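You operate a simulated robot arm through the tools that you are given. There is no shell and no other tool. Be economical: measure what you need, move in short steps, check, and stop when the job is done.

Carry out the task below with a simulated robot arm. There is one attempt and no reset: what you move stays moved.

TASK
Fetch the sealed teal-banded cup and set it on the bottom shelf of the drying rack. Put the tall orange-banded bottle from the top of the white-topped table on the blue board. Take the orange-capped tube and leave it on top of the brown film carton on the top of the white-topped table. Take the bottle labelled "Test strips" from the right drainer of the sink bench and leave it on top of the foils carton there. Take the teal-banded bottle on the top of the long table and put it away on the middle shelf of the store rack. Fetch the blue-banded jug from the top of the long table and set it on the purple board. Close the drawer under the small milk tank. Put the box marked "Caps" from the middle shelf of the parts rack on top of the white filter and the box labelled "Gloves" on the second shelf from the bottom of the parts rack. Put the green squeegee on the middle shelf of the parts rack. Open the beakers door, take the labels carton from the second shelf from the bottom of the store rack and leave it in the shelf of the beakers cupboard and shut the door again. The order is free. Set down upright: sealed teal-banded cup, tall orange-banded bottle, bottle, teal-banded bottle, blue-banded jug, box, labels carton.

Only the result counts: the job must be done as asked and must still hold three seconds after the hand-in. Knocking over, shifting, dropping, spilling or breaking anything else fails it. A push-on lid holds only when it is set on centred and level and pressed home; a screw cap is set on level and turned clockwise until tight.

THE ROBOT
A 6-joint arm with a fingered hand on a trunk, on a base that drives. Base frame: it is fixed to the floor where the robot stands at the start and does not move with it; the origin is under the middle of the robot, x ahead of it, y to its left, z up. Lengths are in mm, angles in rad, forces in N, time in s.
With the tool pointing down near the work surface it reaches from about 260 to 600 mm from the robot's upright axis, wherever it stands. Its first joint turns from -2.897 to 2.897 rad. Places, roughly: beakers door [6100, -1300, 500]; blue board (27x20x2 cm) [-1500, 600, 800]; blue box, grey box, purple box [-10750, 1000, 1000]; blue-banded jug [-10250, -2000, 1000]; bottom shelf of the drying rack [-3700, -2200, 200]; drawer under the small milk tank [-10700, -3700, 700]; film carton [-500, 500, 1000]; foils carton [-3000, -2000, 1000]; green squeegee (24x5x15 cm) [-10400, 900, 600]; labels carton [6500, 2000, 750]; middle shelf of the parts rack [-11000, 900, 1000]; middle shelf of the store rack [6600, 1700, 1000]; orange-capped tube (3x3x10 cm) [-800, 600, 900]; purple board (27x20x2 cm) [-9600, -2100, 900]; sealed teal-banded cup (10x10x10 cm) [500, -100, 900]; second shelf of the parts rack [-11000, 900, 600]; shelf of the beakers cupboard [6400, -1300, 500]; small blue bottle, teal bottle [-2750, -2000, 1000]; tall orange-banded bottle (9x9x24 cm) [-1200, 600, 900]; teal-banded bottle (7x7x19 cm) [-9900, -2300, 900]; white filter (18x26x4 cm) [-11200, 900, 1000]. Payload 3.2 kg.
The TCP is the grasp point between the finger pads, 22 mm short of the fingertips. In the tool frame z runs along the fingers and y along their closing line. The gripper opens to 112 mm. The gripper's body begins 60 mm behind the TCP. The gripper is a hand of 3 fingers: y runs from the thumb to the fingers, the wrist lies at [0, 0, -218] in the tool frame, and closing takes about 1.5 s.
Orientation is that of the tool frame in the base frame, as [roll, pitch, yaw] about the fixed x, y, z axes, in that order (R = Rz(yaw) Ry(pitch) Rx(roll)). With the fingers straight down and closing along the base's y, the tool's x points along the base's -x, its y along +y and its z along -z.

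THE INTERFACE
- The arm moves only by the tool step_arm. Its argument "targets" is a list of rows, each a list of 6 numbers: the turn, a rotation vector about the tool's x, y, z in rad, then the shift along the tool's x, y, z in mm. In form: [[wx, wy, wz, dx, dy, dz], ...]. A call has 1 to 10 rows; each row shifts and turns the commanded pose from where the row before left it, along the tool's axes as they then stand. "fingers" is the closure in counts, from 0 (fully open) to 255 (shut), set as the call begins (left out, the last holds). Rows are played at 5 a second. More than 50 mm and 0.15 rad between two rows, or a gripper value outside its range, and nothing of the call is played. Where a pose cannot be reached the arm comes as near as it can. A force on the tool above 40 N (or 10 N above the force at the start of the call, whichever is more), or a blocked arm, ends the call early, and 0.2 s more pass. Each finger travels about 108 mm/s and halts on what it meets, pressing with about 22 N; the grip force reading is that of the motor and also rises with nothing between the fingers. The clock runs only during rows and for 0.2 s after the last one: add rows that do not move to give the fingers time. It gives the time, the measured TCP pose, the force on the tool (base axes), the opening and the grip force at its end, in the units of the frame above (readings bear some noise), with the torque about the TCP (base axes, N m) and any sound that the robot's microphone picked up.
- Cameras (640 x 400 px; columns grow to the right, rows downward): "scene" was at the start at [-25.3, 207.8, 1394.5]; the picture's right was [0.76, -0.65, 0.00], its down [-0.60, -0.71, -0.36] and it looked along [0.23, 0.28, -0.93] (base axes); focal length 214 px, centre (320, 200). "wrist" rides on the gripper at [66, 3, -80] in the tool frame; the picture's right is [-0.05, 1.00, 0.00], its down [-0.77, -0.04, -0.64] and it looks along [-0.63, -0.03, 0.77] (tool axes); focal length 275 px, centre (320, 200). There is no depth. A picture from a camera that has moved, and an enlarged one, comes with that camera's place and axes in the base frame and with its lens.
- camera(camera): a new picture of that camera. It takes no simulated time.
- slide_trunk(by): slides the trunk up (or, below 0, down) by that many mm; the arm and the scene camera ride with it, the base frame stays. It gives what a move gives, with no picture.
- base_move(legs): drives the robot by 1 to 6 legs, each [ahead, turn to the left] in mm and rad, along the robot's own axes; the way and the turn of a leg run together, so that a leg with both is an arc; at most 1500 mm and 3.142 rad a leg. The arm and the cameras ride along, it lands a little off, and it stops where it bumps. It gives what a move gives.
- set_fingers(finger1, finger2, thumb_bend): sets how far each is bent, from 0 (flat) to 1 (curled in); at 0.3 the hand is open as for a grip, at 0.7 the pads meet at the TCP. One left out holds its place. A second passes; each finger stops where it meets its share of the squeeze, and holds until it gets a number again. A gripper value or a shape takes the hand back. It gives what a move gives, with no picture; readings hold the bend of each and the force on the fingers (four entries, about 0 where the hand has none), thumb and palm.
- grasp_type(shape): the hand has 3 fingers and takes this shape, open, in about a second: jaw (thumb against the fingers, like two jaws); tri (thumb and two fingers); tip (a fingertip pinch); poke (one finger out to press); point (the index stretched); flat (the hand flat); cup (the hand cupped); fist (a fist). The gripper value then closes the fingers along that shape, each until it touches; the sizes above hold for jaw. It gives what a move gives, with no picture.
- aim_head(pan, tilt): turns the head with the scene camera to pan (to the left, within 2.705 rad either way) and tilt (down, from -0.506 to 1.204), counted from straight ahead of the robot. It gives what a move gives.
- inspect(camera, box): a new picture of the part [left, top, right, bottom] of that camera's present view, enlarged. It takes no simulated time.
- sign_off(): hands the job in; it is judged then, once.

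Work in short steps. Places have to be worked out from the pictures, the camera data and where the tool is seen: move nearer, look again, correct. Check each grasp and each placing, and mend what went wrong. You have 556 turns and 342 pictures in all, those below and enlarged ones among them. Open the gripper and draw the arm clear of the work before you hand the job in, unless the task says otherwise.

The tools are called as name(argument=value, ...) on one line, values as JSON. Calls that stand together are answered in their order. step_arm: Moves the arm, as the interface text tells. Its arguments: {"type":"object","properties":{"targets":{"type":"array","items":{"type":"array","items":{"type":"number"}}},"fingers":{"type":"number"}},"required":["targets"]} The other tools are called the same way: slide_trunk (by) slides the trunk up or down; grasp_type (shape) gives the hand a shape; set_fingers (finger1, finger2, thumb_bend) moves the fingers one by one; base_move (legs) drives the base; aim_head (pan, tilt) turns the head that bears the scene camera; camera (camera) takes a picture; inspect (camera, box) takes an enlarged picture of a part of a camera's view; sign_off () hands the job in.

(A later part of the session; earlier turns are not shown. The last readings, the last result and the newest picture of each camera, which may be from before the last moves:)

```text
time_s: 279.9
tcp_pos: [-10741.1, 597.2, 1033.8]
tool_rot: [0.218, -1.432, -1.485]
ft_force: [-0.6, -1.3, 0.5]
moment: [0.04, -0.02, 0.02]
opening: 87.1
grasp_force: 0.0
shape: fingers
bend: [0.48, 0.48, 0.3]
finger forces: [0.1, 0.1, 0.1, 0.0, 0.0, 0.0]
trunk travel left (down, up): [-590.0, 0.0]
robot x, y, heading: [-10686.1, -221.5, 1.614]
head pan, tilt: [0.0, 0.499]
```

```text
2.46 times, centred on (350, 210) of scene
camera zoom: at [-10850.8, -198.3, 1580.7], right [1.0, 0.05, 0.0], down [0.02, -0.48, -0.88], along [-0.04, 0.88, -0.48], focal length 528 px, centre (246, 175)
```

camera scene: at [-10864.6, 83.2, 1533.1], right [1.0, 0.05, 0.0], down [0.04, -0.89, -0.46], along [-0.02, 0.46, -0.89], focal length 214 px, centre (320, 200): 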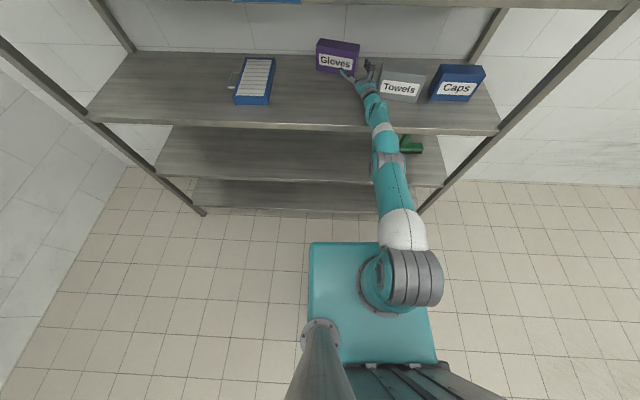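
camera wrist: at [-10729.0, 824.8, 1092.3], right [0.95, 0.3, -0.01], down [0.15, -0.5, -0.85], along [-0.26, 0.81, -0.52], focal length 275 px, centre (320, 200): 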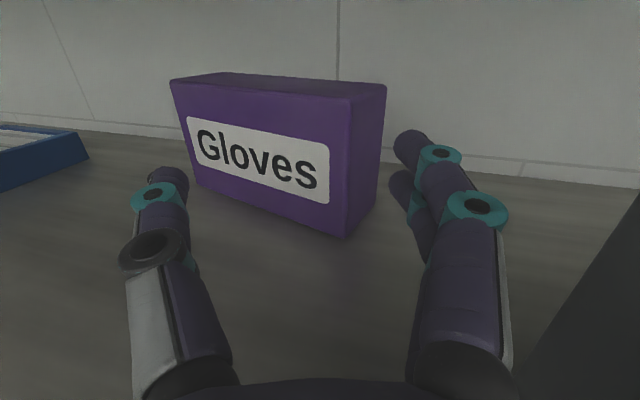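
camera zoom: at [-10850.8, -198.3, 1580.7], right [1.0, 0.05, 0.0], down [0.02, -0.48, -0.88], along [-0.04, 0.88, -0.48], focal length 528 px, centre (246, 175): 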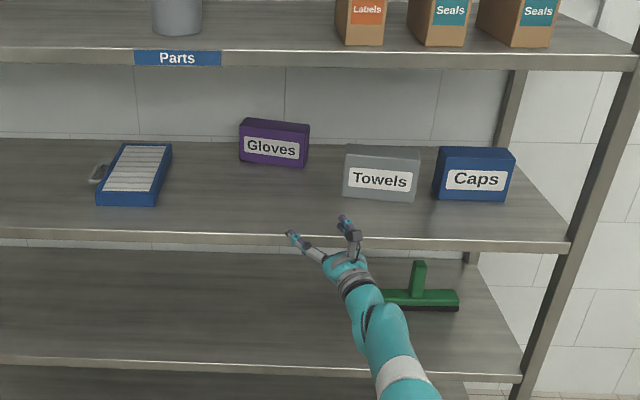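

Towels seems to have been nudged slightly (left end ~2 cm back); I'll correct that later. First restore a good elbow-up arm posture in free space: retract and raise, then look.

step_arm(targets=[[0, 0, 0, 20, 0, -30], [0, 0, 0, 20, 0, -35], [0, 0, 0, 10, 0, -40], [0, 0, 0, 0, 0, -40], [0, 0, 0, 0, 0, 0]], fingers=0)

aim_head(pan=-0.2, tilt=1.0)

camera(camera="scene")

```text
time_s: 281.1
tcp_pos: [-10714.1, 595.0, 1037.5]
tool_rot: [0.216, -1.433, -1.486]
ft_force: [-0.2, 0.2, -0.6]
moment: [0.01, -0.01, 0.0]
opening: 111.9
grasp_force: 0.0
shape: jaw
bend: [0.3, 0.3, 0.3]
finger forces: [0.1, 0.0, 0.0, 0.0, 0.0, 0.0]
out of reach, approached as far as the arm can: row 1, 2, 3, 4
trunk travel left (down, up): [-590.0, 0.0]
robot x, y, heading: [-10680.6, -219.9, 1.621]
head pan, tilt: [0.0, 0.499]
```

```text
time_s: 282.0
tcp_pos: [-10714.4, 594.0, 1038.2]
tool_rot: [0.216, -1.433, -1.484]
ft_force: [0.8, 0.8, 0.4]
moment: [-0.01, 0.01, 0.01]
opening: 112.0
grasp_force: 0.0
shape: jaw
bend: [0.3, 0.3, 0.3]
finger forces: [0.1, 0.1, 0.0, 0.0, 0.1, 0.1]
trunk travel left (down, up): [-590.0, 0.0]
robot x, y, heading: [-10685.1, -222.0, 1.621]
head pan, tilt: [-0.201, 1.0]
```

```text
226 pictures are left
camera scene: at [-10835.9, -220.2, 1539.8], right [0.99, -0.15, 0.0], down [-0.13, -0.83, -0.54], along [0.08, 0.53, -0.84], focal length 214 px, centre (320, 200)
```

scene: 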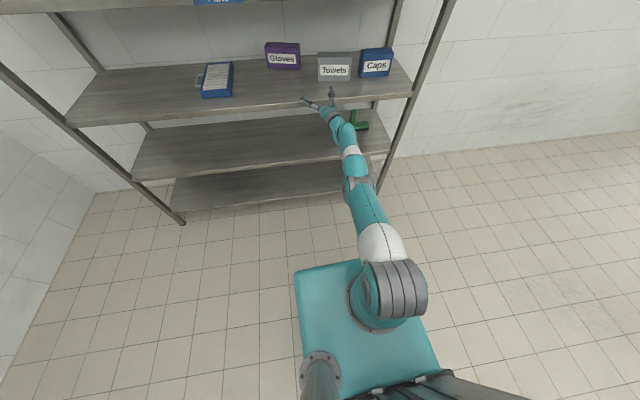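

The arm is straight (singular). Perturb it by pitching the tool down while moving up to re-bend the elbow.

step_arm(targets=[[0, -0.12, 0, 20, 0, -20], [0, -0.12, 0, 20, 0, -20], [0, -0.12, 0, 20, 0, -20], [0, -0.12, 0, 10, 0, -30], [0, 0, 0, 0, 0, 0]])

camera(camera="scene")

```text
time_s: 283.2
tcp_pos: [-10678.4, 555.4, 1093.0]
tool_rot: [3.05, -1.226, 1.954]
ft_force: [-0.5, -0.5, 0.7]
moment: [-0.01, 0.03, 0.01]
opening: 112.0
grasp_force: 0.1
shape: jaw
bend: [0.3, 0.3, 0.3]
finger forces: [0.0, 0.0, 0.0, 0.1, 0.1, 0.0]
out of reach, approached as far as the arm can: row 1, 2, 4
trunk travel left (down, up): [-590.0, 0.0]
robot x, y, heading: [-10679.6, -217.4, 1.619]
head pan, tilt: [-0.201, 1.0]
```

```text
225 pictures are left
camera scene: at [-10835.8, -219.8, 1539.7], right [0.99, -0.15, 0.0], down [-0.13, -0.83, -0.54], along [0.08, 0.53, -0.84], focal length 214 px, centre (320, 200)
```

scene: 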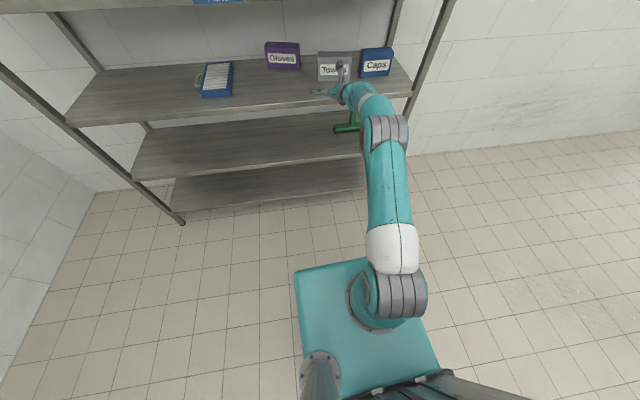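

Elbow-up posture restored. Gloves now lies at about x[-10921,-10756], y≈1000; I'll grip its left end with the tool pointing right-back and 20° down (keeps the wrist clear of the shelf). Retract and yaw right.

step_arm(targets=[[0, 0, 0, -12.5, -11.7, -36.1], [0, 0, 0, -12.5, -11.7, -36.1], [0, 0, 0, -12.5, -11.7, -36.1], [0, 0, 0, -12.5, -11.7, -36.1], [0, 0, 0, -12.5, -11.7, -36.1], [0, 0, 0, 0, 0, 0]])

step_arm(targets=[[-0.1254, -0.004, 0.045, 0, 0, 0], [-0.1254, -0.004, 0.045, 0, 0, 0], [-0.1254, -0.004, 0.045, 0, 0, 0], [-0.1254, -0.004, 0.045, 0, 0, 0], [-0.1254, -0.004, 0.045, 0, 0, 0], [-0.1254, -0.004, 0.045, 0, 0, 0], [-0.1254, -0.004, 0.045, 0, 0, 0], [-0.1254, -0.004, 0.045, 0, 0, 0], [-0.1254, -0.004, 0.045, 0, 0, 0], [-0.1254, -0.004, 0.045, 0, 0, 0]])

camera(camera="scene")

camera(camera="wrist")

```text
time_s: 284.6
tcp_pos: [-10678.4, 355.4, 1094.1]
tool_rot: [3.053, -1.225, 1.952]
ft_force: [-0.3, 0.3, 0.5]
moment: [-0.03, -0.01, -0.01]
opening: 111.8
grasp_force: 0.0
shape: jaw
bend: [0.3, 0.3, 0.3]
finger forces: [0.0, 0.0, 0.0, 0.0, 0.0, 0.0]
trunk travel left (down, up): [-590.0, 0.0]
robot x, y, heading: [-10684.6, -220.2, 1.616]
head pan, tilt: [-0.201, 1.0]
```

```text
time_s: 286.8
tcp_pos: [-10679.9, 355.8, 1094.2]
tool_rot: [3.051, -1.225, 0.624]
ft_force: [-0.1, 0.2, 0.0]
moment: [0.01, -0.03, 0.0]
opening: 111.7
grasp_force: 0.0
shape: jaw
bend: [0.3, 0.3, 0.3]
finger forces: [0.0, 0.0, 0.1, 0.1, 0.1, 0.0]
trunk travel left (down, up): [-590.0, 0.0]
robot x, y, heading: [-10682.4, -218.1, 1.618]
head pan, tilt: [-0.201, 1.0]
```

```text
224 pictures are left
camera scene: at [-10836.2, -219.9, 1539.7], right [0.99, -0.15, 0.0], down [-0.13, -0.83, -0.54], along [0.08, 0.53, -0.84], focal length 214 px, centre (320, 200)
```

scene: 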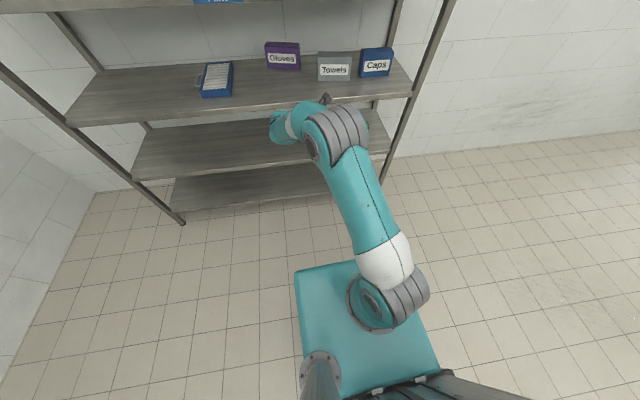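

```text
223 pictures are left
camera wrist: at [-10724.8, 328.3, 1185.0], right [0.5, -0.87, -0.01], down [-0.75, -0.42, -0.51], along [0.44, 0.26, -0.86], focal length 275 px, centre (320, 200)
```

wrist: 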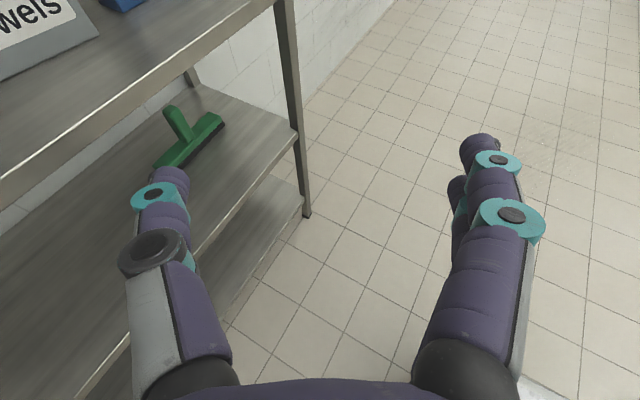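

Good. Shift the base left by 350 (turn, drive, turn back).

base_move(legs=[[0, 1.523], [350, 0], [0, -1.57]])

aim_head(pan=-0.1, tilt=0.6)

camera(camera="scene")

inspect(camera="scene", box=[300, 100, 500, 225])

```text
time_s: 296.6
tcp_pos: [-10999.3, 353.3, 1094.6]
tool_rot: [3.053, -1.225, 0.574]
ft_force: [-0.1, 0.1, 0.5]
moment: [-0.02, 0.03, -0.01]
opening: 112.2
grasp_force: 0.0
shape: jaw
bend: [0.3, 0.3, 0.3]
finger forces: [0.1, 0.0, 0.1, 0.1, 0.0, 0.0]
trunk travel left (down, up): [-590.0, 0.0]
robot x, y, heading: [-11033.9, -221.8, 1.568]
head pan, tilt: [-0.201, 1.0]
```

```text
time_s: 297.5
tcp_pos: [-10999.7, 353.6, 1094.7]
tool_rot: [3.053, -1.223, 0.576]
ft_force: [0.5, -0.5, 0.0]
moment: [0.05, -0.04, -0.01]
opening: 111.7
grasp_force: 0.1
shape: jaw
bend: [0.3, 0.3, 0.3]
finger forces: [0.0, 0.0, 0.0, 0.0, 0.0, 0.1]
trunk travel left (down, up): [-590.0, 0.0]
robot x, y, heading: [-11028.4, -222.2, 1.573]
head pan, tilt: [-0.099, 0.6]
```

```text
222 pictures are left
camera scene: at [-11188.8, -194.3, 1571.7], right [0.99, -0.1, 0.0], down [-0.06, -0.56, -0.82], along [0.08, 0.82, -0.57], focal length 214 px, centre (320, 200)
```

scene: 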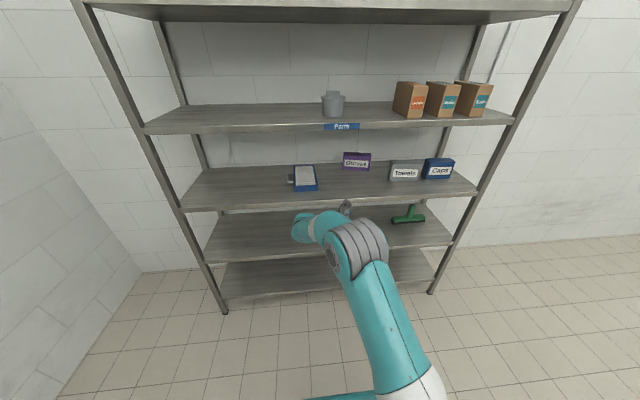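

```text
3.20 times, centred on (400, 162) of scene
camera zoom: at [-11188.8, -194.3, 1571.7], right [0.99, -0.1, 0.0], down [-0.06, -0.56, -0.82], along [0.08, 0.82, -0.57], focal length 686 px, centre (64, 320)
```

zoom: 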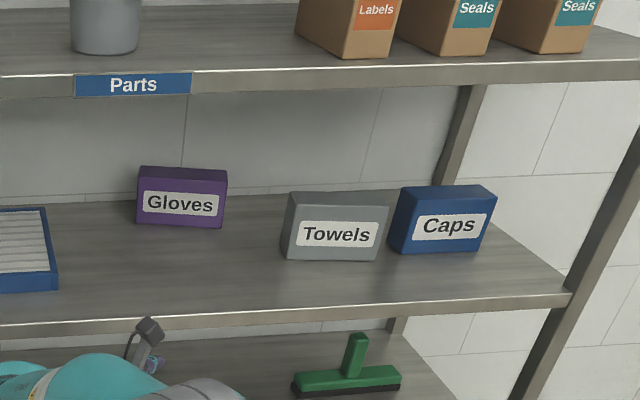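

Gloves: x[-10930,-10770], front y≈970. I extend the arm 50 mm and lower 26 in free space so the elbow sits lower, and check the elbow height.

step_arm(targets=[[0, 0, 0, -8.6, -22.2, 15.1], [0, 0, 0, -8.6, -22.2, 15.1], [0, 0, 0, 0, 0, 0]])

aim_head(pan=-0.1, tilt=0.9)

camera(camera="scene")

aim_head(pan=-0.1, tilt=0.3)

camera(camera="scene")

```text
time_s: 298.3
tcp_pos: [-11000.8, 402.9, 1067.0]
tool_rot: [3.052, -1.222, 0.573]
ft_force: [-0.4, -0.5, 0.0]
moment: [0.0, -0.01, -0.01]
opening: 111.9
grasp_force: 0.1
shape: jaw
bend: [0.3, 0.3, 0.3]
finger forces: [0.0, 0.1, 0.0, 0.0, 0.0, 0.0]
trunk travel left (down, up): [-590.0, 0.0]
robot x, y, heading: [-11030.6, -223.5, 1.564]
head pan, tilt: [-0.099, 0.6]
```

```text
time_s: 299.1
tcp_pos: [-11000.5, 403.0, 1068.2]
tool_rot: [3.053, -1.224, 0.574]
ft_force: [0.7, 0.2, 0.2]
moment: [0.0, 0.01, 0.0]
opening: 112.0
grasp_force: 0.1
shape: jaw
bend: [0.3, 0.3, 0.3]
finger forces: [0.1, 0.0, 0.0, 0.1, 0.0, 0.1]
trunk travel left (down, up): [-590.0, 0.0]
robot x, y, heading: [-11033.4, -221.7, 1.573]
head pan, tilt: [-0.099, 0.901]
```

```text
220 pictures are left
camera scene: at [-11190.0, -207.0, 1547.0], right [1.0, -0.1, 0.0], down [-0.08, -0.78, -0.62], along [0.06, 0.62, -0.78], focal length 214 px, centre (320, 200)
```

scene: 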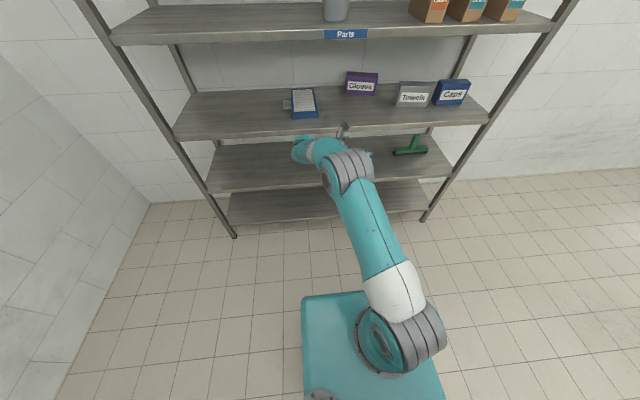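

```text
time_s: 300.1
tcp_pos: [-10999.9, 403.4, 1067.8]
tool_rot: [3.052, -1.223, 0.574]
ft_force: [-0.8, -0.3, 0.0]
moment: [0.03, 0.01, -0.03]
opening: 111.9
grasp_force: 0.0
shape: jaw
bend: [0.3, 0.3, 0.3]
finger forces: [0.0, 0.0, 0.0, 0.1, 0.2, 0.0]
trunk travel left (down, up): [-590.0, 0.0]
robot x, y, heading: [-11030.4, -221.5, 1.57]
head pan, tilt: [-0.099, 0.3]
```

```text
219 pictures are left
camera scene: at [-11188.3, -189.3, 1599.1], right [1.0, -0.1, 0.0], down [-0.03, -0.29, -0.95], along [0.09, 0.95, -0.3], focal length 214 px, centre (320, 200)
```

scene: 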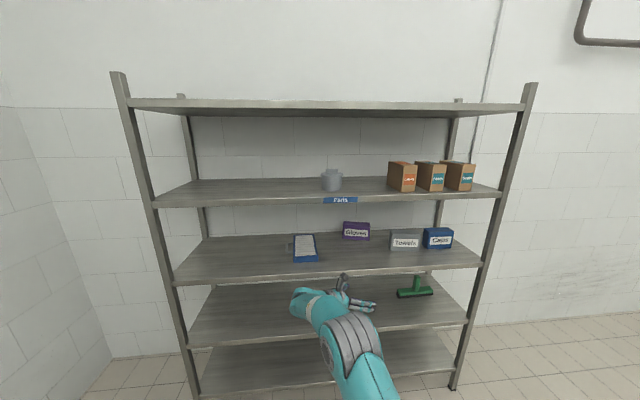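

Elbow now ≈z 1277, 35 mm+ clearance under the shelf above. Drive in 400, check, then the rest.

base_move(legs=[[400, 0]])

camera(camera="scene")

camera(camera="wrist")

```text
time_s: 302.6
tcp_pos: [-11003.0, 803.4, 1068.0]
tool_rot: [3.05, -1.223, 0.58]
ft_force: [-0.3, -0.6, 0.2]
moment: [0.01, 0.0, -0.01]
opening: 112.1
grasp_force: 0.0
shape: jaw
bend: [0.3, 0.3, 0.3]
finger forces: [0.0, 0.1, 0.1, 0.0, 0.0, 0.0]
trunk travel left (down, up): [-590.0, 0.0]
robot x, y, heading: [-11028.1, 180.5, 1.571]
head pan, tilt: [-0.099, 0.3]
```

```text
218 pictures are left
camera scene: at [-11189.0, 211.7, 1599.2], right [1.0, -0.1, 0.0], down [-0.03, -0.29, -0.96], along [0.09, 0.95, -0.3], focal length 214 px, centre (320, 200)
```

scene: 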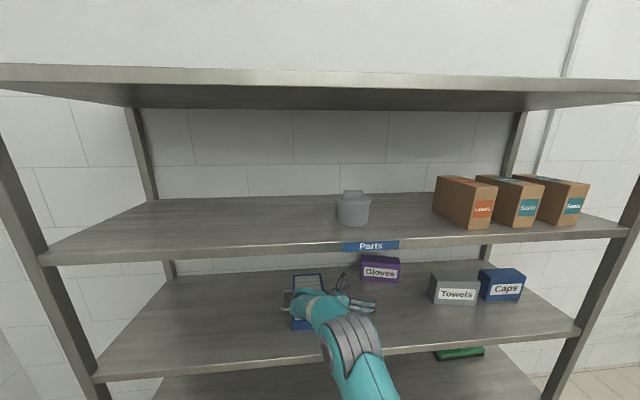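

```text
217 pictures are left
camera wrist: at [-11049.2, 778.9, 1157.7], right [0.46, -0.89, -0.01], down [-0.77, -0.39, -0.51], along [0.45, 0.25, -0.86], focal length 275 px, centre (320, 200)
```

wrist: 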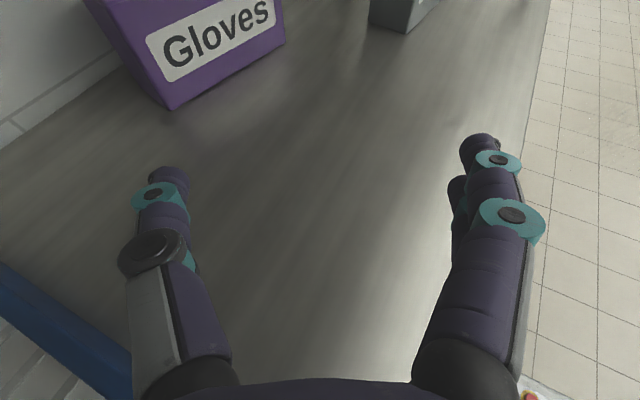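

Gloves' left end centre ≈(-10911,1043), box tilted ~20°. Lower the hand 28 mm (elbow lower too), then drive in 180 and check.

step_arm(targets=[[0, 0, 0, -26, 0, 9.4], [0, 0, 0, 0, 0, 0]])

base_move(legs=[[100, 0]])

camera(camera="scene")

camera(camera="wrist")

```text
time_s: 303.2
tcp_pos: [-11002.3, 803.8, 1040.7]
tool_rot: [3.052, -1.223, 0.574]
ft_force: [-0.5, 0.7, 0.0]
moment: [0.0, 0.04, -0.03]
opening: 111.7
grasp_force: 0.1
shape: jaw
bend: [0.3, 0.3, 0.3]
finger forces: [0.0, 0.0, 0.0, 0.1, 0.1, 0.0]
trunk travel left (down, up): [-590.0, 0.0]
robot x, y, heading: [-11028.5, 183.2, 1.571]
head pan, tilt: [-0.099, 0.3]
```

```text
time_s: 304.4
tcp_pos: [-11002.5, 904.8, 1038.6]
tool_rot: [3.048, -1.224, 0.58]
ft_force: [-0.8, -0.6, 0.8]
moment: [-0.03, -0.01, 0.01]
opening: 111.7
grasp_force: 0.1
shape: jaw
bend: [0.3, 0.3, 0.3]
finger forces: [0.0, 0.0, 0.1, 0.1, 0.0, 0.0]
trunk travel left (down, up): [-590.0, 0.0]
robot x, y, heading: [-11030.2, 280.8, 1.575]
head pan, tilt: [-0.099, 0.3]
```

```text
216 pictures are left
camera scene: at [-11189.3, 313.5, 1599.2], right [1.0, -0.1, 0.0], down [-0.03, -0.3, -0.95], along [0.09, 0.95, -0.3], focal length 214 px, centre (320, 200)
```

scene: 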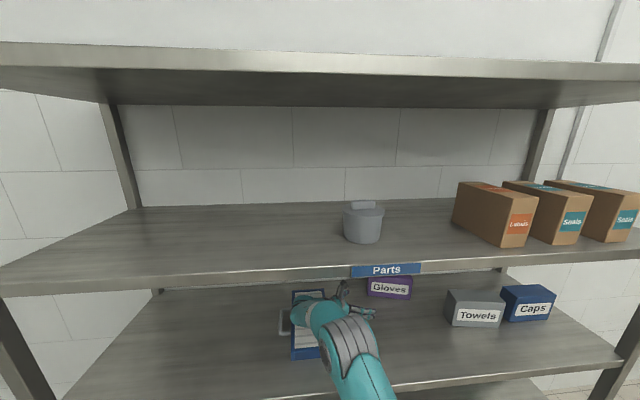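

```text
215 pictures are left
camera wrist: at [-11049.4, 879.8, 1130.1], right [0.46, -0.89, -0.01], down [-0.77, -0.39, -0.51], along [0.45, 0.24, -0.86], focal length 275 px, centre (320, 200)
```

wrist: 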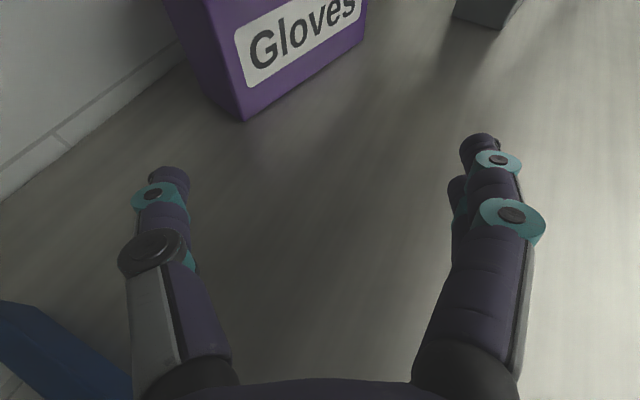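

Clear so far. Drive 65 mm more.

base_move(legs=[[65, 0]])

camera(camera="scene")

camera(camera="wrist")

```text
time_s: 305.4
tcp_pos: [-11002.2, 969.8, 1039.3]
tool_rot: [3.053, -1.223, 0.578]
ft_force: [0.3, 0.2, 0.2]
moment: [-0.01, 0.01, 0.02]
opening: 112.0
grasp_force: 0.0
shape: jaw
bend: [0.3, 0.3, 0.3]
finger forces: [0.0, 0.0, 0.0, 0.1, 0.0, 0.0]
trunk travel left (down, up): [-590.0, 0.0]
robot x, y, heading: [-11030.9, 347.4, 1.576]
head pan, tilt: [-0.099, 0.3]
```

```text
214 pictures are left
camera scene: at [-11189.5, 378.0, 1599.2], right [1.0, -0.1, 0.0], down [-0.03, -0.3, -0.95], along [0.09, 0.95, -0.3], focal length 214 px, centre (320, 200)
```

scene: 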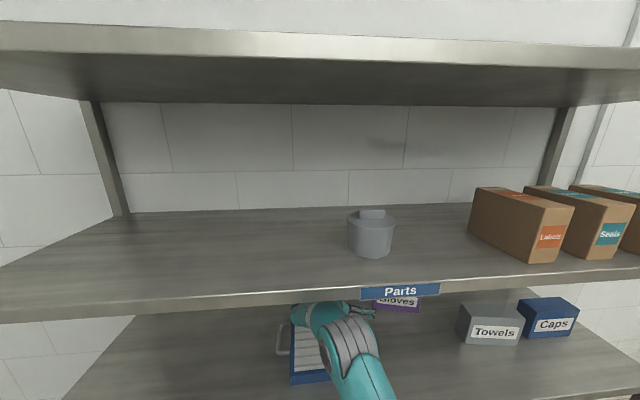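

```text
213 pictures are left
camera wrist: at [-11049.5, 944.2, 1130.1], right [0.46, -0.89, -0.01], down [-0.77, -0.39, -0.51], along [0.45, 0.24, -0.86], focal length 275 px, centre (320, 200)
```

wrist: 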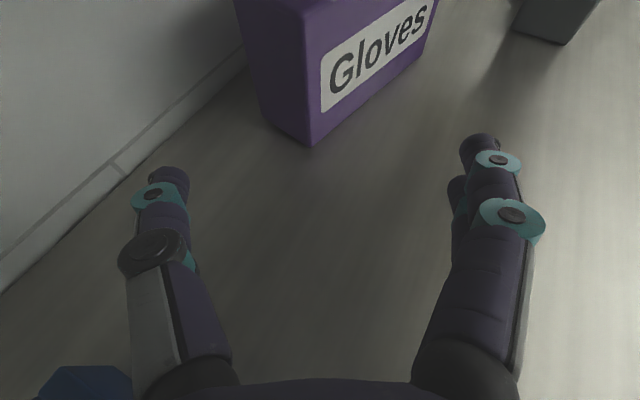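

I'll reach just far enough for the thumb to hook behind the box's left-back corner, then drag it forward to a comfortable place.

step_arm(targets=[[0, 0, 0, 5.7, 1.7, 26], [0, 0, 0, 5.7, 1.7, 26], [0, 0, 0, 5.7, 1.7, 26], [0, 0, 0, 0, 0, 0]])

camera(camera="wrist")

camera(camera="scene")

```text
time_s: 306.4
tcp_pos: [-10929.1, 1000.7, 1030.3]
tool_rot: [3.055, -1.225, 0.576]
ft_force: [0.3, -0.6, 0.4]
moment: [0.01, 0.01, 0.01]
opening: 111.8
grasp_force: 0.0
shape: jaw
bend: [0.3, 0.3, 0.3]
finger forces: [0.0, 0.0, 0.0, 0.1, 0.0, 0.0]
trunk travel left (down, up): [-590.0, 0.0]
robot x, y, heading: [-11028.8, 346.4, 1.573]
head pan, tilt: [-0.099, 0.3]
```

```text
212 pictures are left
camera wrist: at [-10976.8, 976.4, 1120.6], right [0.46, -0.89, -0.01], down [-0.77, -0.39, -0.51], along [0.45, 0.25, -0.86], focal length 275 px, centre (320, 200)
```

wrist: 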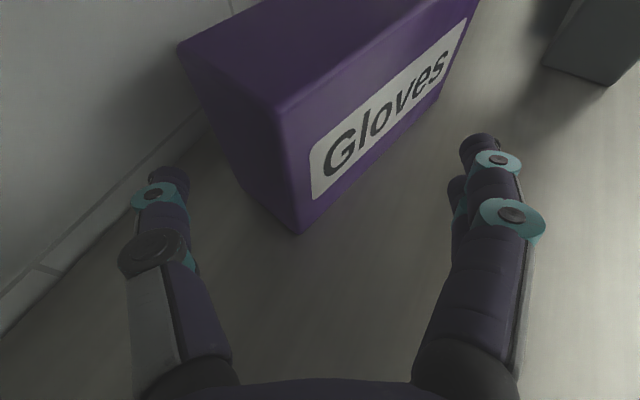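

```text
211 pictures are left
camera scene: at [-11189.5, 376.5, 1599.2], right [1.0, -0.1, 0.0], down [-0.03, -0.29, -0.96], along [0.09, 0.95, -0.3], focal length 214 px, centre (320, 200)
```

scene: 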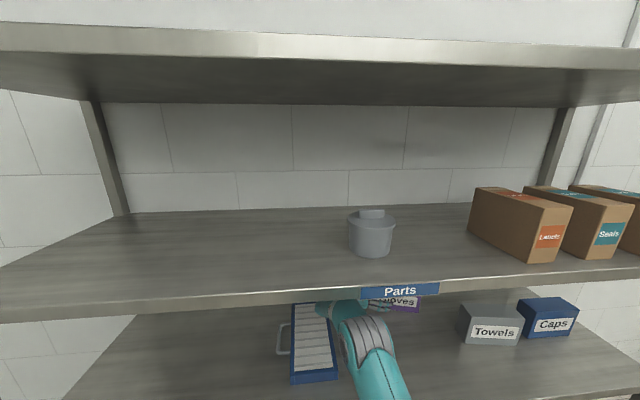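

Advance 26 more and close.

step_arm(targets=[[0, 0, 0, 4, 1.7, 13], [0, 0, 0, 4, 1.7, 13], [0, 0, 0, 0, 0, 0]])

camera(camera="wrist")

```text
time_s: 307.2
tcp_pos: [-10905.6, 1011.2, 1028.2]
tool_rot: [3.054, -1.223, 0.578]
ft_force: [0.3, 0.4, 0.3]
moment: [-0.01, -0.03, 0.0]
opening: 111.8
grasp_force: 0.0
shape: jaw
bend: [0.3, 0.3, 0.3]
finger forces: [0.0, 0.0, 0.0, 0.0, 0.0, 0.0]
trunk travel left (down, up): [-590.0, 0.0]
robot x, y, heading: [-11033.3, 346.7, 1.569]
head pan, tilt: [-0.099, 0.3]
```

```text
210 pictures are left
camera wrist: at [-10951.6, 986.3, 1119.1], right [0.46, -0.89, -0.01], down [-0.77, -0.39, -0.51], along [0.45, 0.25, -0.86], focal length 275 px, centre (320, 200)
```

wrist: 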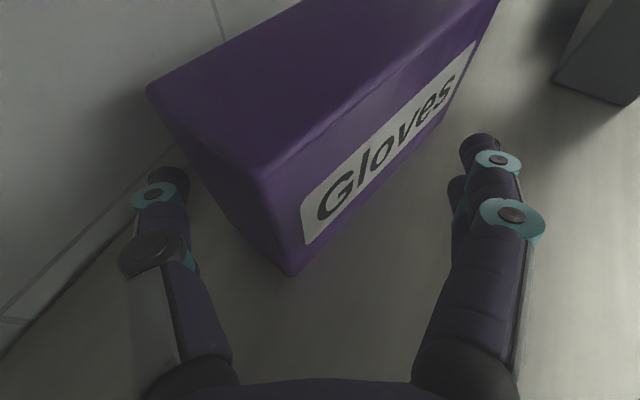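

Close on the box end.

step_arm(targets=[[0, 0, 0, 0, 0, 0], [0, 0, 0, 0, 0, 0], [0, 0, 0, 0, 0, 0], [0, 0, 0, 0, 0, 0], [0, 0, 0, 0, 0, 0], [0, 0, 0, 0, 0, 0], [0, 0, 0, 0, 0, 0]], fingers=255)

camera(camera="wrist")

```text
time_s: 308.8
tcp_pos: [-10905.7, 1011.0, 1029.2]
tool_rot: [3.053, -1.225, 0.577]
ft_force: [0.5, -0.1, 0.3]
moment: [0.04, -0.02, 0.02]
opening: 6.2
grasp_force: 21.8
shape: jaw
bend: [0.67, 0.67, 0.75]
finger forces: [0.1, 0.0, 0.1, 0.0, 0.0, 0.0]
trunk travel left (down, up): [-590.0, 0.0]
robot x, y, heading: [-11033.6, 344.6, 1.578]
head pan, tilt: [-0.099, 0.3]
```

```text
209 pictures are left
camera wrist: at [-10951.7, 986.1, 1119.1], right [0.46, -0.89, -0.01], down [-0.77, -0.39, -0.51], along [0.45, 0.25, -0.86], focal length 275 px, centre (320, 200)
```

wrist: 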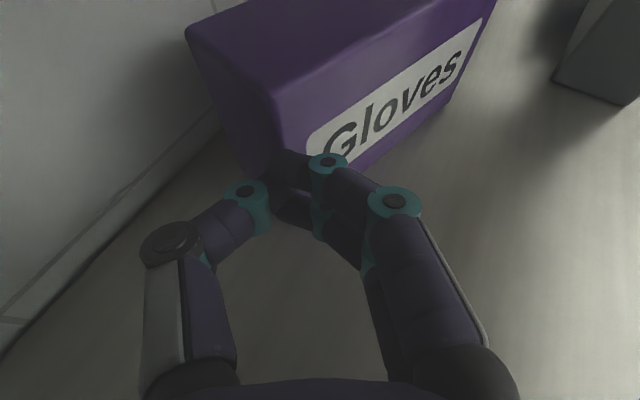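

It slipped off the end. Reopen and look.

step_arm(targets=[[0, 0, 0, 0, 0, -10], [0, 0, 0, 0, 0, 0], [0, 0, 0, 0, 0, 0], [0, 0, 0, 0, 0, 0], [0, 0, 0, 0, 0, 0]], fingers=0)

camera(camera="wrist")

```text
time_s: 310.0
tcp_pos: [-10913.3, 1007.1, 1032.8]
tool_rot: [3.051, -1.223, 0.578]
ft_force: [-0.3, 1.1, 0.5]
moment: [-0.01, 0.0, -0.05]
opening: 111.9
grasp_force: 0.0
shape: jaw
bend: [0.3, 0.3, 0.3]
finger forces: [0.0, 0.0, 0.0, 0.1, 0.0, 0.0]
trunk travel left (down, up): [-590.0, 0.0]
robot x, y, heading: [-11031.3, 347.4, 1.576]
head pan, tilt: [-0.099, 0.3]
```

```text
208 pictures are left
camera wrist: at [-10959.7, 981.8, 1122.7], right [0.46, -0.89, -0.01], down [-0.77, -0.39, -0.51], along [0.45, 0.25, -0.86], focal length 275 px, centre (320, 200)
```

wrist: 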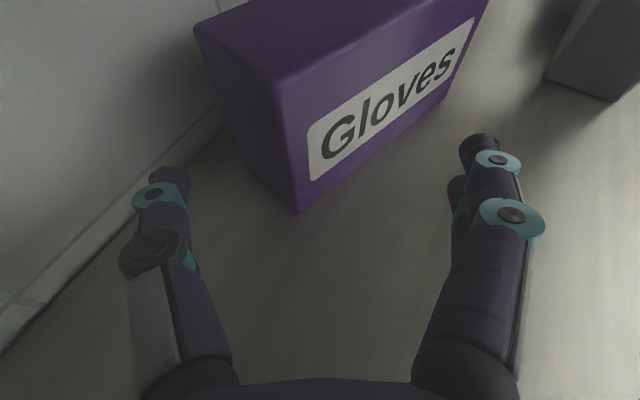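

Measure the elbow's position accurately before going deeper.

aim_head(pan=-0.1, tilt=0.9)

inspect(camera="scene", box=[260, 80, 460, 205])

aim_head(pan=0.3, tilt=0.5)

camera(camera="scene")

```text
time_s: 311.0
tcp_pos: [-10913.1, 1006.8, 1032.3]
tool_rot: [3.053, -1.224, 0.577]
ft_force: [-1.3, -0.3, -0.6]
moment: [0.02, 0.01, -0.01]
opening: 111.9
grasp_force: 0.1
shape: jaw
bend: [0.3, 0.3, 0.3]
finger forces: [0.1, 0.1, 0.0, 0.0, 0.1, 0.0]
trunk travel left (down, up): [-590.0, 0.0]
robot x, y, heading: [-11029.6, 345.3, 1.577]
head pan, tilt: [-0.099, 0.901]
```

```text
3.20 times, centred on (360, 142) of scene
camera zoom: at [-11191.2, 358.8, 1547.0], right [1.0, -0.1, 0.0], down [-0.08, -0.78, -0.62], along [0.06, 0.62, -0.78], focal length 686 px, centre (192, 384)
```

zoom: 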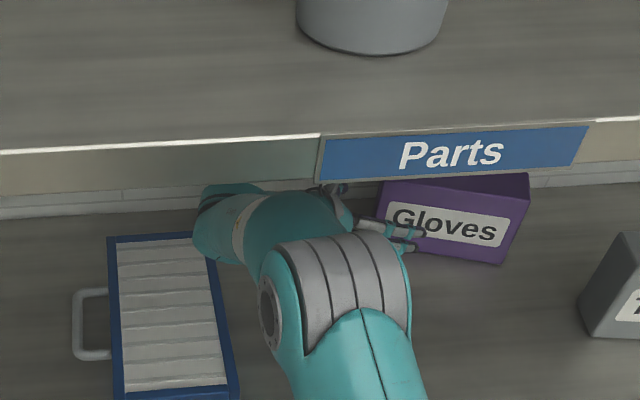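

```text
time_s: 311.8
tcp_pos: [-10913.6, 1006.2, 1032.8]
tool_rot: [3.054, -1.223, 0.578]
ft_force: [-0.5, -0.3, -0.5]
moment: [0.02, -0.02, 0.01]
opening: 112.3
grasp_force: 0.1
shape: jaw
bend: [0.3, 0.3, 0.3]
finger forces: [0.0, 0.0, 0.0, 0.1, 0.0, 0.1]
trunk travel left (down, up): [-590.0, 0.0]
robot x, y, heading: [-11031.0, 343.8, 1.574]
head pan, tilt: [0.3, 0.499]
```

```text
206 pictures are left
camera scene: at [-11225.5, 370.4, 1580.7], right [0.95, 0.3, 0.0], down [0.14, -0.46, -0.88], along [-0.26, 0.84, -0.48], focal length 214 px, centre (320, 200)
```

scene: 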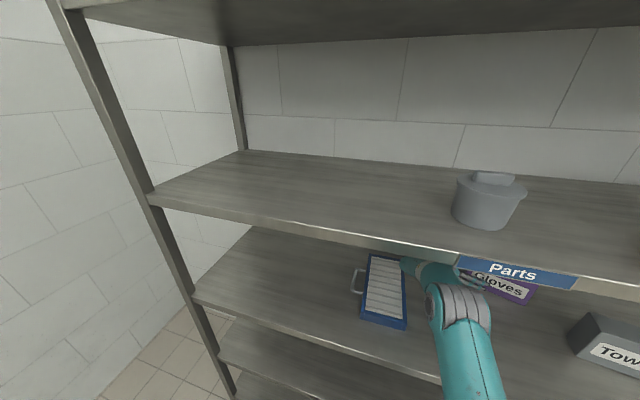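

Elbow top z≈1300 vs lip 1319. Lower the hand 18, nudge base +15, then move deeper along the box end.

step_arm(targets=[[0, 0, 0, -17, 0, 6], [0, 0, 0, 0, 0, 0]])

base_move(legs=[[15, 0]])

step_arm(targets=[[0, 0, 0, 6, 4, 18], [0, 0, 0, 7, 4, 18], [0, 0, 0, 7, 5, 19], [0, 0, 0, 0, 0, 0]])

camera(camera="wrist")

```text
time_s: 312.4
tcp_pos: [-10914.4, 1007.1, 1014.5]
tool_rot: [3.053, -1.225, 0.577]
ft_force: [0.5, -0.3, 0.1]
moment: [0.01, -0.03, -0.04]
opening: 112.1
grasp_force: 0.1
shape: jaw
bend: [0.3, 0.3, 0.3]
finger forces: [0.1, 0.0, 0.0, 0.0, 0.0, 0.0]
trunk travel left (down, up): [-590.0, 0.0]
robot x, y, heading: [-11030.7, 346.4, 1.576]
head pan, tilt: [0.3, 0.499]
```

```text
time_s: 313.2
tcp_pos: [-10915.1, 1023.4, 1013.3]
tool_rot: [3.052, -1.226, 0.581]
ft_force: [0.3, 1.0, 0.5]
moment: [0.02, -0.02, 0.0]
opening: 112.1
grasp_force: 0.1
shape: jaw
bend: [0.3, 0.3, 0.3]
finger forces: [0.0, 0.0, 0.0, 0.0, 0.0, 0.1]
trunk travel left (down, up): [-590.0, 0.0]
robot x, y, heading: [-11032.6, 360.5, 1.578]
head pan, tilt: [0.3, 0.499]
```

```text
time_s: 314.2
tcp_pos: [-10854.9, 1038.6, 1014.5]
tool_rot: [3.053, -1.223, 0.577]
ft_force: [0.3, 0.3, -0.2]
moment: [0.0, 0.0, 0.02]
opening: 112.0
grasp_force: 0.1
shape: jaw
bend: [0.3, 0.3, 0.3]
finger forces: [0.0, 0.0, 0.1, 0.0, 0.4, 0.1]
trunk travel left (down, up): [-590.0, 0.0]
robot x, y, heading: [-11030.0, 362.2, 1.572]
head pan, tilt: [0.3, 0.499]
```

```text
205 pictures are left
camera wrist: at [-10902.1, 1013.7, 1105.6], right [0.46, -0.89, -0.01], down [-0.77, -0.39, -0.51], along [0.45, 0.25, -0.86], focal length 275 px, centre (320, 200)
```

wrist: 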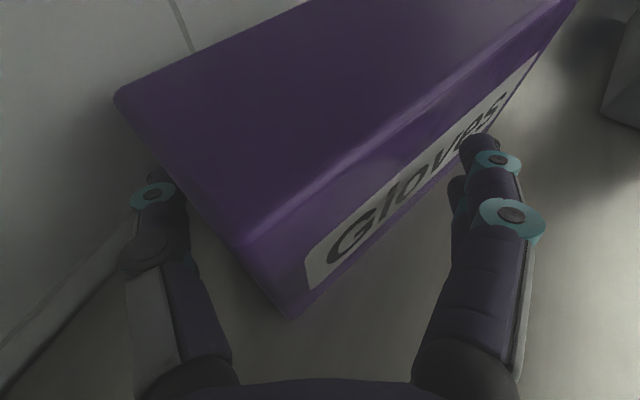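

Well inside. Close the hand.

step_arm(targets=[[0, 0, 0, 0, 0, 0], [0, 0, 0, 0, 0, 0], [0, 0, 0, 0, 0, 0], [0, 0, 0, 0, 0, 0], [0, 0, 0, 0, 0, 0], [0, 0, 0, 0, 0, 0], [0, 0, 0, 0, 0, 0]], fingers=255)

camera(camera="wrist")

```text
time_s: 315.8
tcp_pos: [-10856.6, 1038.4, 1016.5]
tool_rot: [3.053, -1.223, 0.577]
ft_force: [0.7, -0.7, 0.1]
moment: [-0.05, -0.01, -0.03]
opening: 68.5
grasp_force: 22.1
shape: jaw
bend: [0.72, 0.73, 0.66]
finger forces: [7.8, 10.0, 0.0, 0.0, 17.6, 0.0]
trunk travel left (down, up): [-590.0, 0.0]
robot x, y, heading: [-11031.3, 357.8, 1.572]
head pan, tilt: [0.3, 0.499]
```

```text
204 pictures are left
camera wrist: at [-10902.2, 1013.6, 1105.5], right [0.46, -0.89, -0.01], down [-0.77, -0.39, -0.51], along [0.45, 0.25, -0.86], focal length 275 px, centre (320, 200)
```

wrist: 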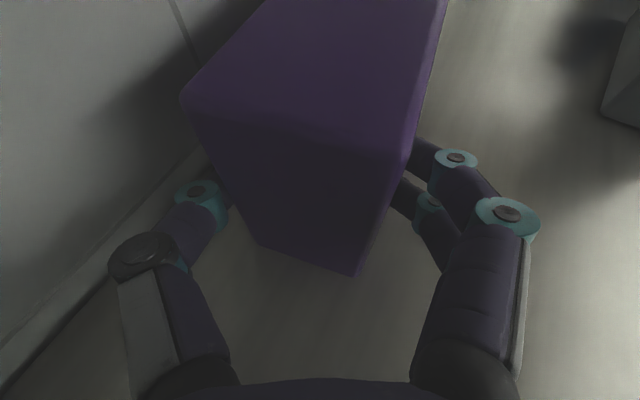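

Gripped and aligned. Lift 8 mm, drive back 120, then check.

step_arm(targets=[[0, 0, 0, 8, 0, -3], [0, 0, 0, 0, 0, 0]])

base_move(legs=[[-120, 0]])

camera(camera="wrist")

camera(camera="scene")

```text
time_s: 316.4
tcp_pos: [-10856.3, 1038.6, 1022.7]
tool_rot: [3.052, -1.225, 0.577]
ft_force: [0.6, -0.4, -1.1]
moment: [0.02, 0.05, 0.01]
opening: 68.6
grasp_force: 22.4
shape: jaw
bend: [0.72, 0.73, 0.66]
finger forces: [6.9, 10.5, 0.0, 0.1, 17.4, 0.0]
trunk travel left (down, up): [-590.0, 0.0]
robot x, y, heading: [-11032.4, 361.6, 1.574]
head pan, tilt: [0.3, 0.499]
```

```text
time_s: 317.6
tcp_pos: [-10854.9, 918.4, 1022.3]
tool_rot: [3.054, -1.225, 0.575]
ft_force: [0.6, 0.1, -0.6]
moment: [0.0, 0.04, 0.01]
opening: 68.4
grasp_force: 22.0
shape: jaw
bend: [0.72, 0.73, 0.66]
finger forces: [7.0, 9.9, 0.0, 0.0, 17.0, 0.0]
trunk travel left (down, up): [-590.0, 0.0]
robot x, y, heading: [-11029.9, 240.8, 1.569]
head pan, tilt: [0.3, 0.499]
```

```text
203 pictures are left
camera wrist: at [-10901.9, 893.2, 1114.3], right [0.46, -0.89, -0.01], down [-0.77, -0.39, -0.51], along [0.45, 0.25, -0.86], focal length 275 px, centre (320, 200)
```

wrist: 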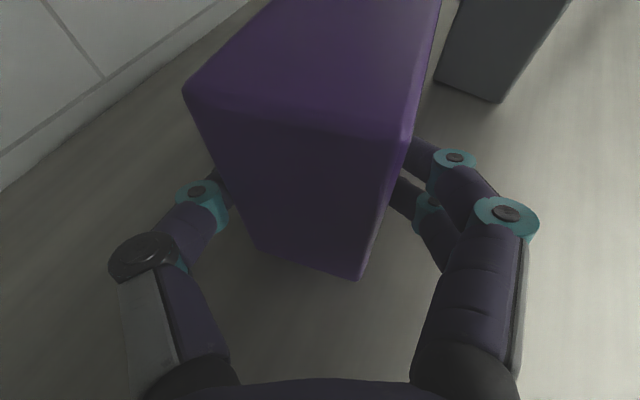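

```text
202 pictures are left
camera scene: at [-11225.1, 265.1, 1580.9], right [0.95, 0.3, 0.0], down [0.14, -0.46, -0.88], along [-0.26, 0.84, -0.48], focal length 214 px, centre (320, 200)
```

scene: 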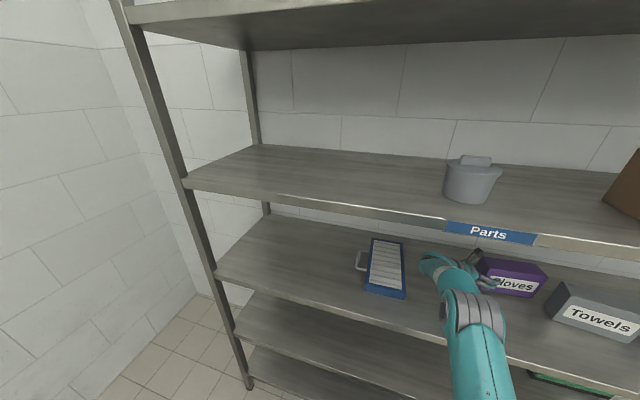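

Held. Lift 25 more and back out fully.

step_arm(targets=[[0, 0, 0, 12, 0, -4], [0, 0, 0, 12, 0, -4], [0, 0, 0, 0, 0, 0]])

base_move(legs=[[-440, 0]])

slide_trunk(by=-370)

aim_head(pan=-0.1, tilt=0.5)

camera(camera="scene")

camera(camera="wrist")

```text
time_s: 318.4
tcp_pos: [-10854.5, 920.1, 1049.1]
tool_rot: [3.052, -1.224, 0.577]
ft_force: [0.0, -0.2, -2.1]
moment: [-0.06, 0.15, 0.0]
opening: 67.3
grasp_force: 22.1
shape: jaw
bend: [0.72, 0.73, 0.67]
finger forces: [6.3, 10.3, 0.1, 0.0, 16.7, 0.0]
trunk travel left (down, up): [-590.0, 0.0]
robot x, y, heading: [-11033.9, 238.8, 1.572]
head pan, tilt: [0.3, 0.499]
```

```text
time_s: 321.1
tcp_pos: [-10854.4, 481.0, 1048.7]
tool_rot: [3.054, -1.224, 0.574]
ft_force: [0.8, -0.5, -2.0]
moment: [-0.05, 0.14, -0.01]
opening: 66.1
grasp_force: 21.2
shape: jaw
bend: [0.72, 0.73, 0.67]
finger forces: [5.8, 10.0, 0.0, 0.0, 16.0, 0.0]
trunk travel left (down, up): [-590.0, 0.0]
robot x, y, heading: [-11030.0, -200.2, 1.569]
head pan, tilt: [0.3, 0.499]
```

```text
time_s: 324.7
tcp_pos: [-10853.4, 480.9, 677.8]
tool_rot: [3.052, -1.223, 0.576]
ft_force: [0.1, 0.1, -1.8]
moment: [-0.02, 0.09, -0.01]
opening: 65.9
grasp_force: 22.5
shape: jaw
bend: [0.72, 0.73, 0.67]
finger forces: [5.9, 10.0, 0.1, 0.0, 16.0, 0.1]
trunk travel left (down, up): [-220.0, 370.0]
robot x, y, heading: [-11029.8, -200.4, 1.578]
head pan, tilt: [0.3, 0.499]
```

```text
time_s: 325.6
tcp_pos: [-10854.6, 480.8, 678.1]
tool_rot: [3.052, -1.224, 0.577]
ft_force: [0.1, 0.2, -2.0]
moment: [-0.08, 0.13, -0.03]
opening: 65.9
grasp_force: 21.8
shape: jaw
bend: [0.72, 0.73, 0.67]
finger forces: [5.7, 10.0, 0.0, 0.1, 16.1, 0.0]
trunk travel left (down, up): [-220.0, 370.0]
robot x, y, heading: [-11033.0, -198.2, 1.575]
head pan, tilt: [-0.099, 0.499]
```

```text
201 pictures are left
camera scene: at [-11188.0, -168.7, 1210.8], right [1.0, -0.1, 0.0], down [-0.05, -0.48, -0.88], along [0.08, 0.87, -0.48], focal length 214 px, centre (320, 200)
```

scene: 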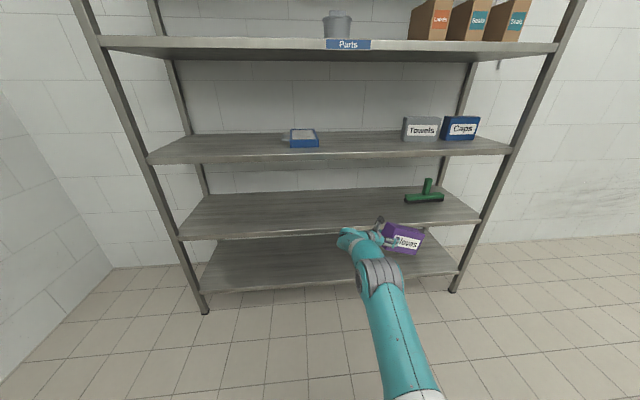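

```text
200 pictures are left
camera wrist: at [-10899.8, 455.8, 768.4], right [0.46, -0.89, -0.01], down [-0.77, -0.39, -0.51], along [0.45, 0.25, -0.86], focal length 275 px, centre (320, 200)
```

wrist: 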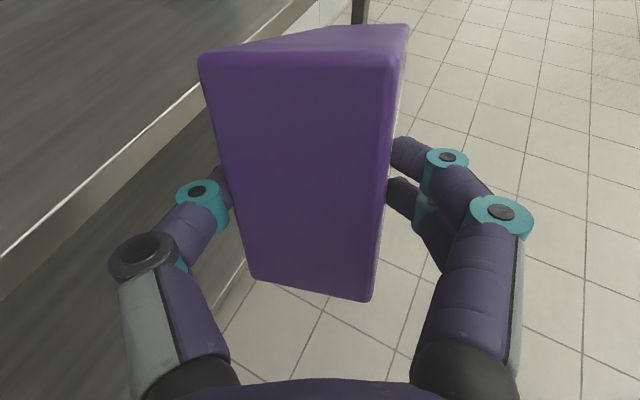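

Box droops slightly but is held. Second shelf z≈575. Raise 15, drive in 310 (TCP y≈790), then lower.

slide_trunk(by=18)

base_move(legs=[[312, 0]])

camera(camera="wrist")

camera(camera="scene")

```text
time_s: 326.2
tcp_pos: [-10853.4, 481.1, 697.0]
tool_rot: [3.052, -1.223, 0.578]
ft_force: [0.2, -0.6, -2.1]
moment: [-0.02, 0.14, -0.01]
opening: 65.9
grasp_force: 21.8
shape: jaw
bend: [0.72, 0.73, 0.67]
finger forces: [5.7, 10.1, 0.1, 0.0, 16.1, 0.0]
trunk travel left (down, up): [-238.0, 352.0]
robot x, y, heading: [-11028.3, -196.9, 1.569]
head pan, tilt: [-0.099, 0.499]
```

```text
time_s: 328.3
tcp_pos: [-10855.7, 791.5, 696.1]
tool_rot: [3.053, -1.225, 0.579]
ft_force: [-0.4, -0.5, -1.7]
moment: [-0.05, 0.13, 0.0]
opening: 66.0
grasp_force: 22.0
shape: jaw
bend: [0.72, 0.73, 0.67]
finger forces: [5.7, 10.1, 0.0, 0.0, 16.0, 0.1]
trunk travel left (down, up): [-238.0, 352.0]
robot x, y, heading: [-11030.0, 111.3, 1.579]
head pan, tilt: [-0.099, 0.499]
```

```text
199 pictures are left
camera wrist: at [-10903.6, 766.5, 786.5], right [0.46, -0.89, -0.01], down [-0.77, -0.39, -0.51], along [0.45, 0.25, -0.86], focal length 275 px, centre (320, 200)
```

wrist: 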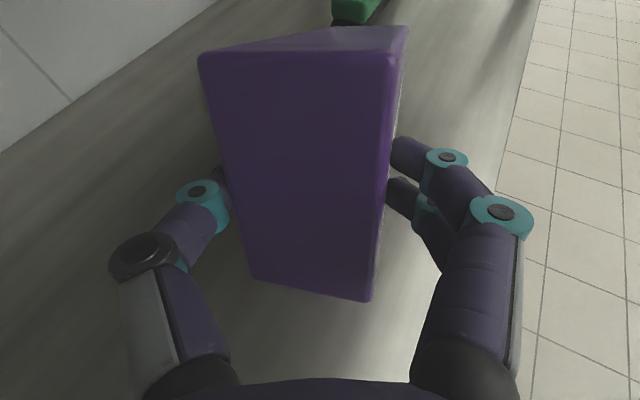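

```text
198 pictures are left
camera scene: at [-11189.4, 140.9, 1228.8], right [1.0, -0.09, 0.0], down [-0.04, -0.48, -0.88], along [0.08, 0.87, -0.48], focal length 214 px, centre (320, 200)
```

scene: 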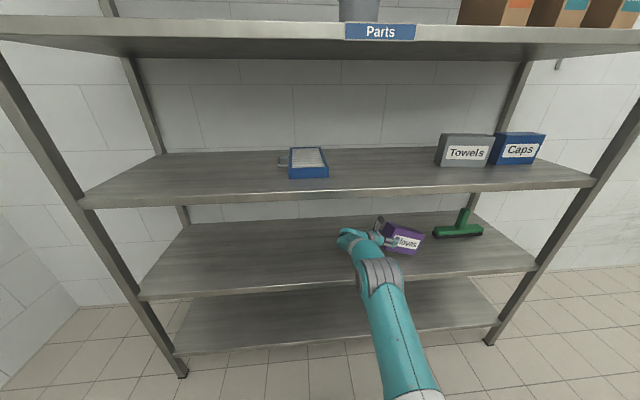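

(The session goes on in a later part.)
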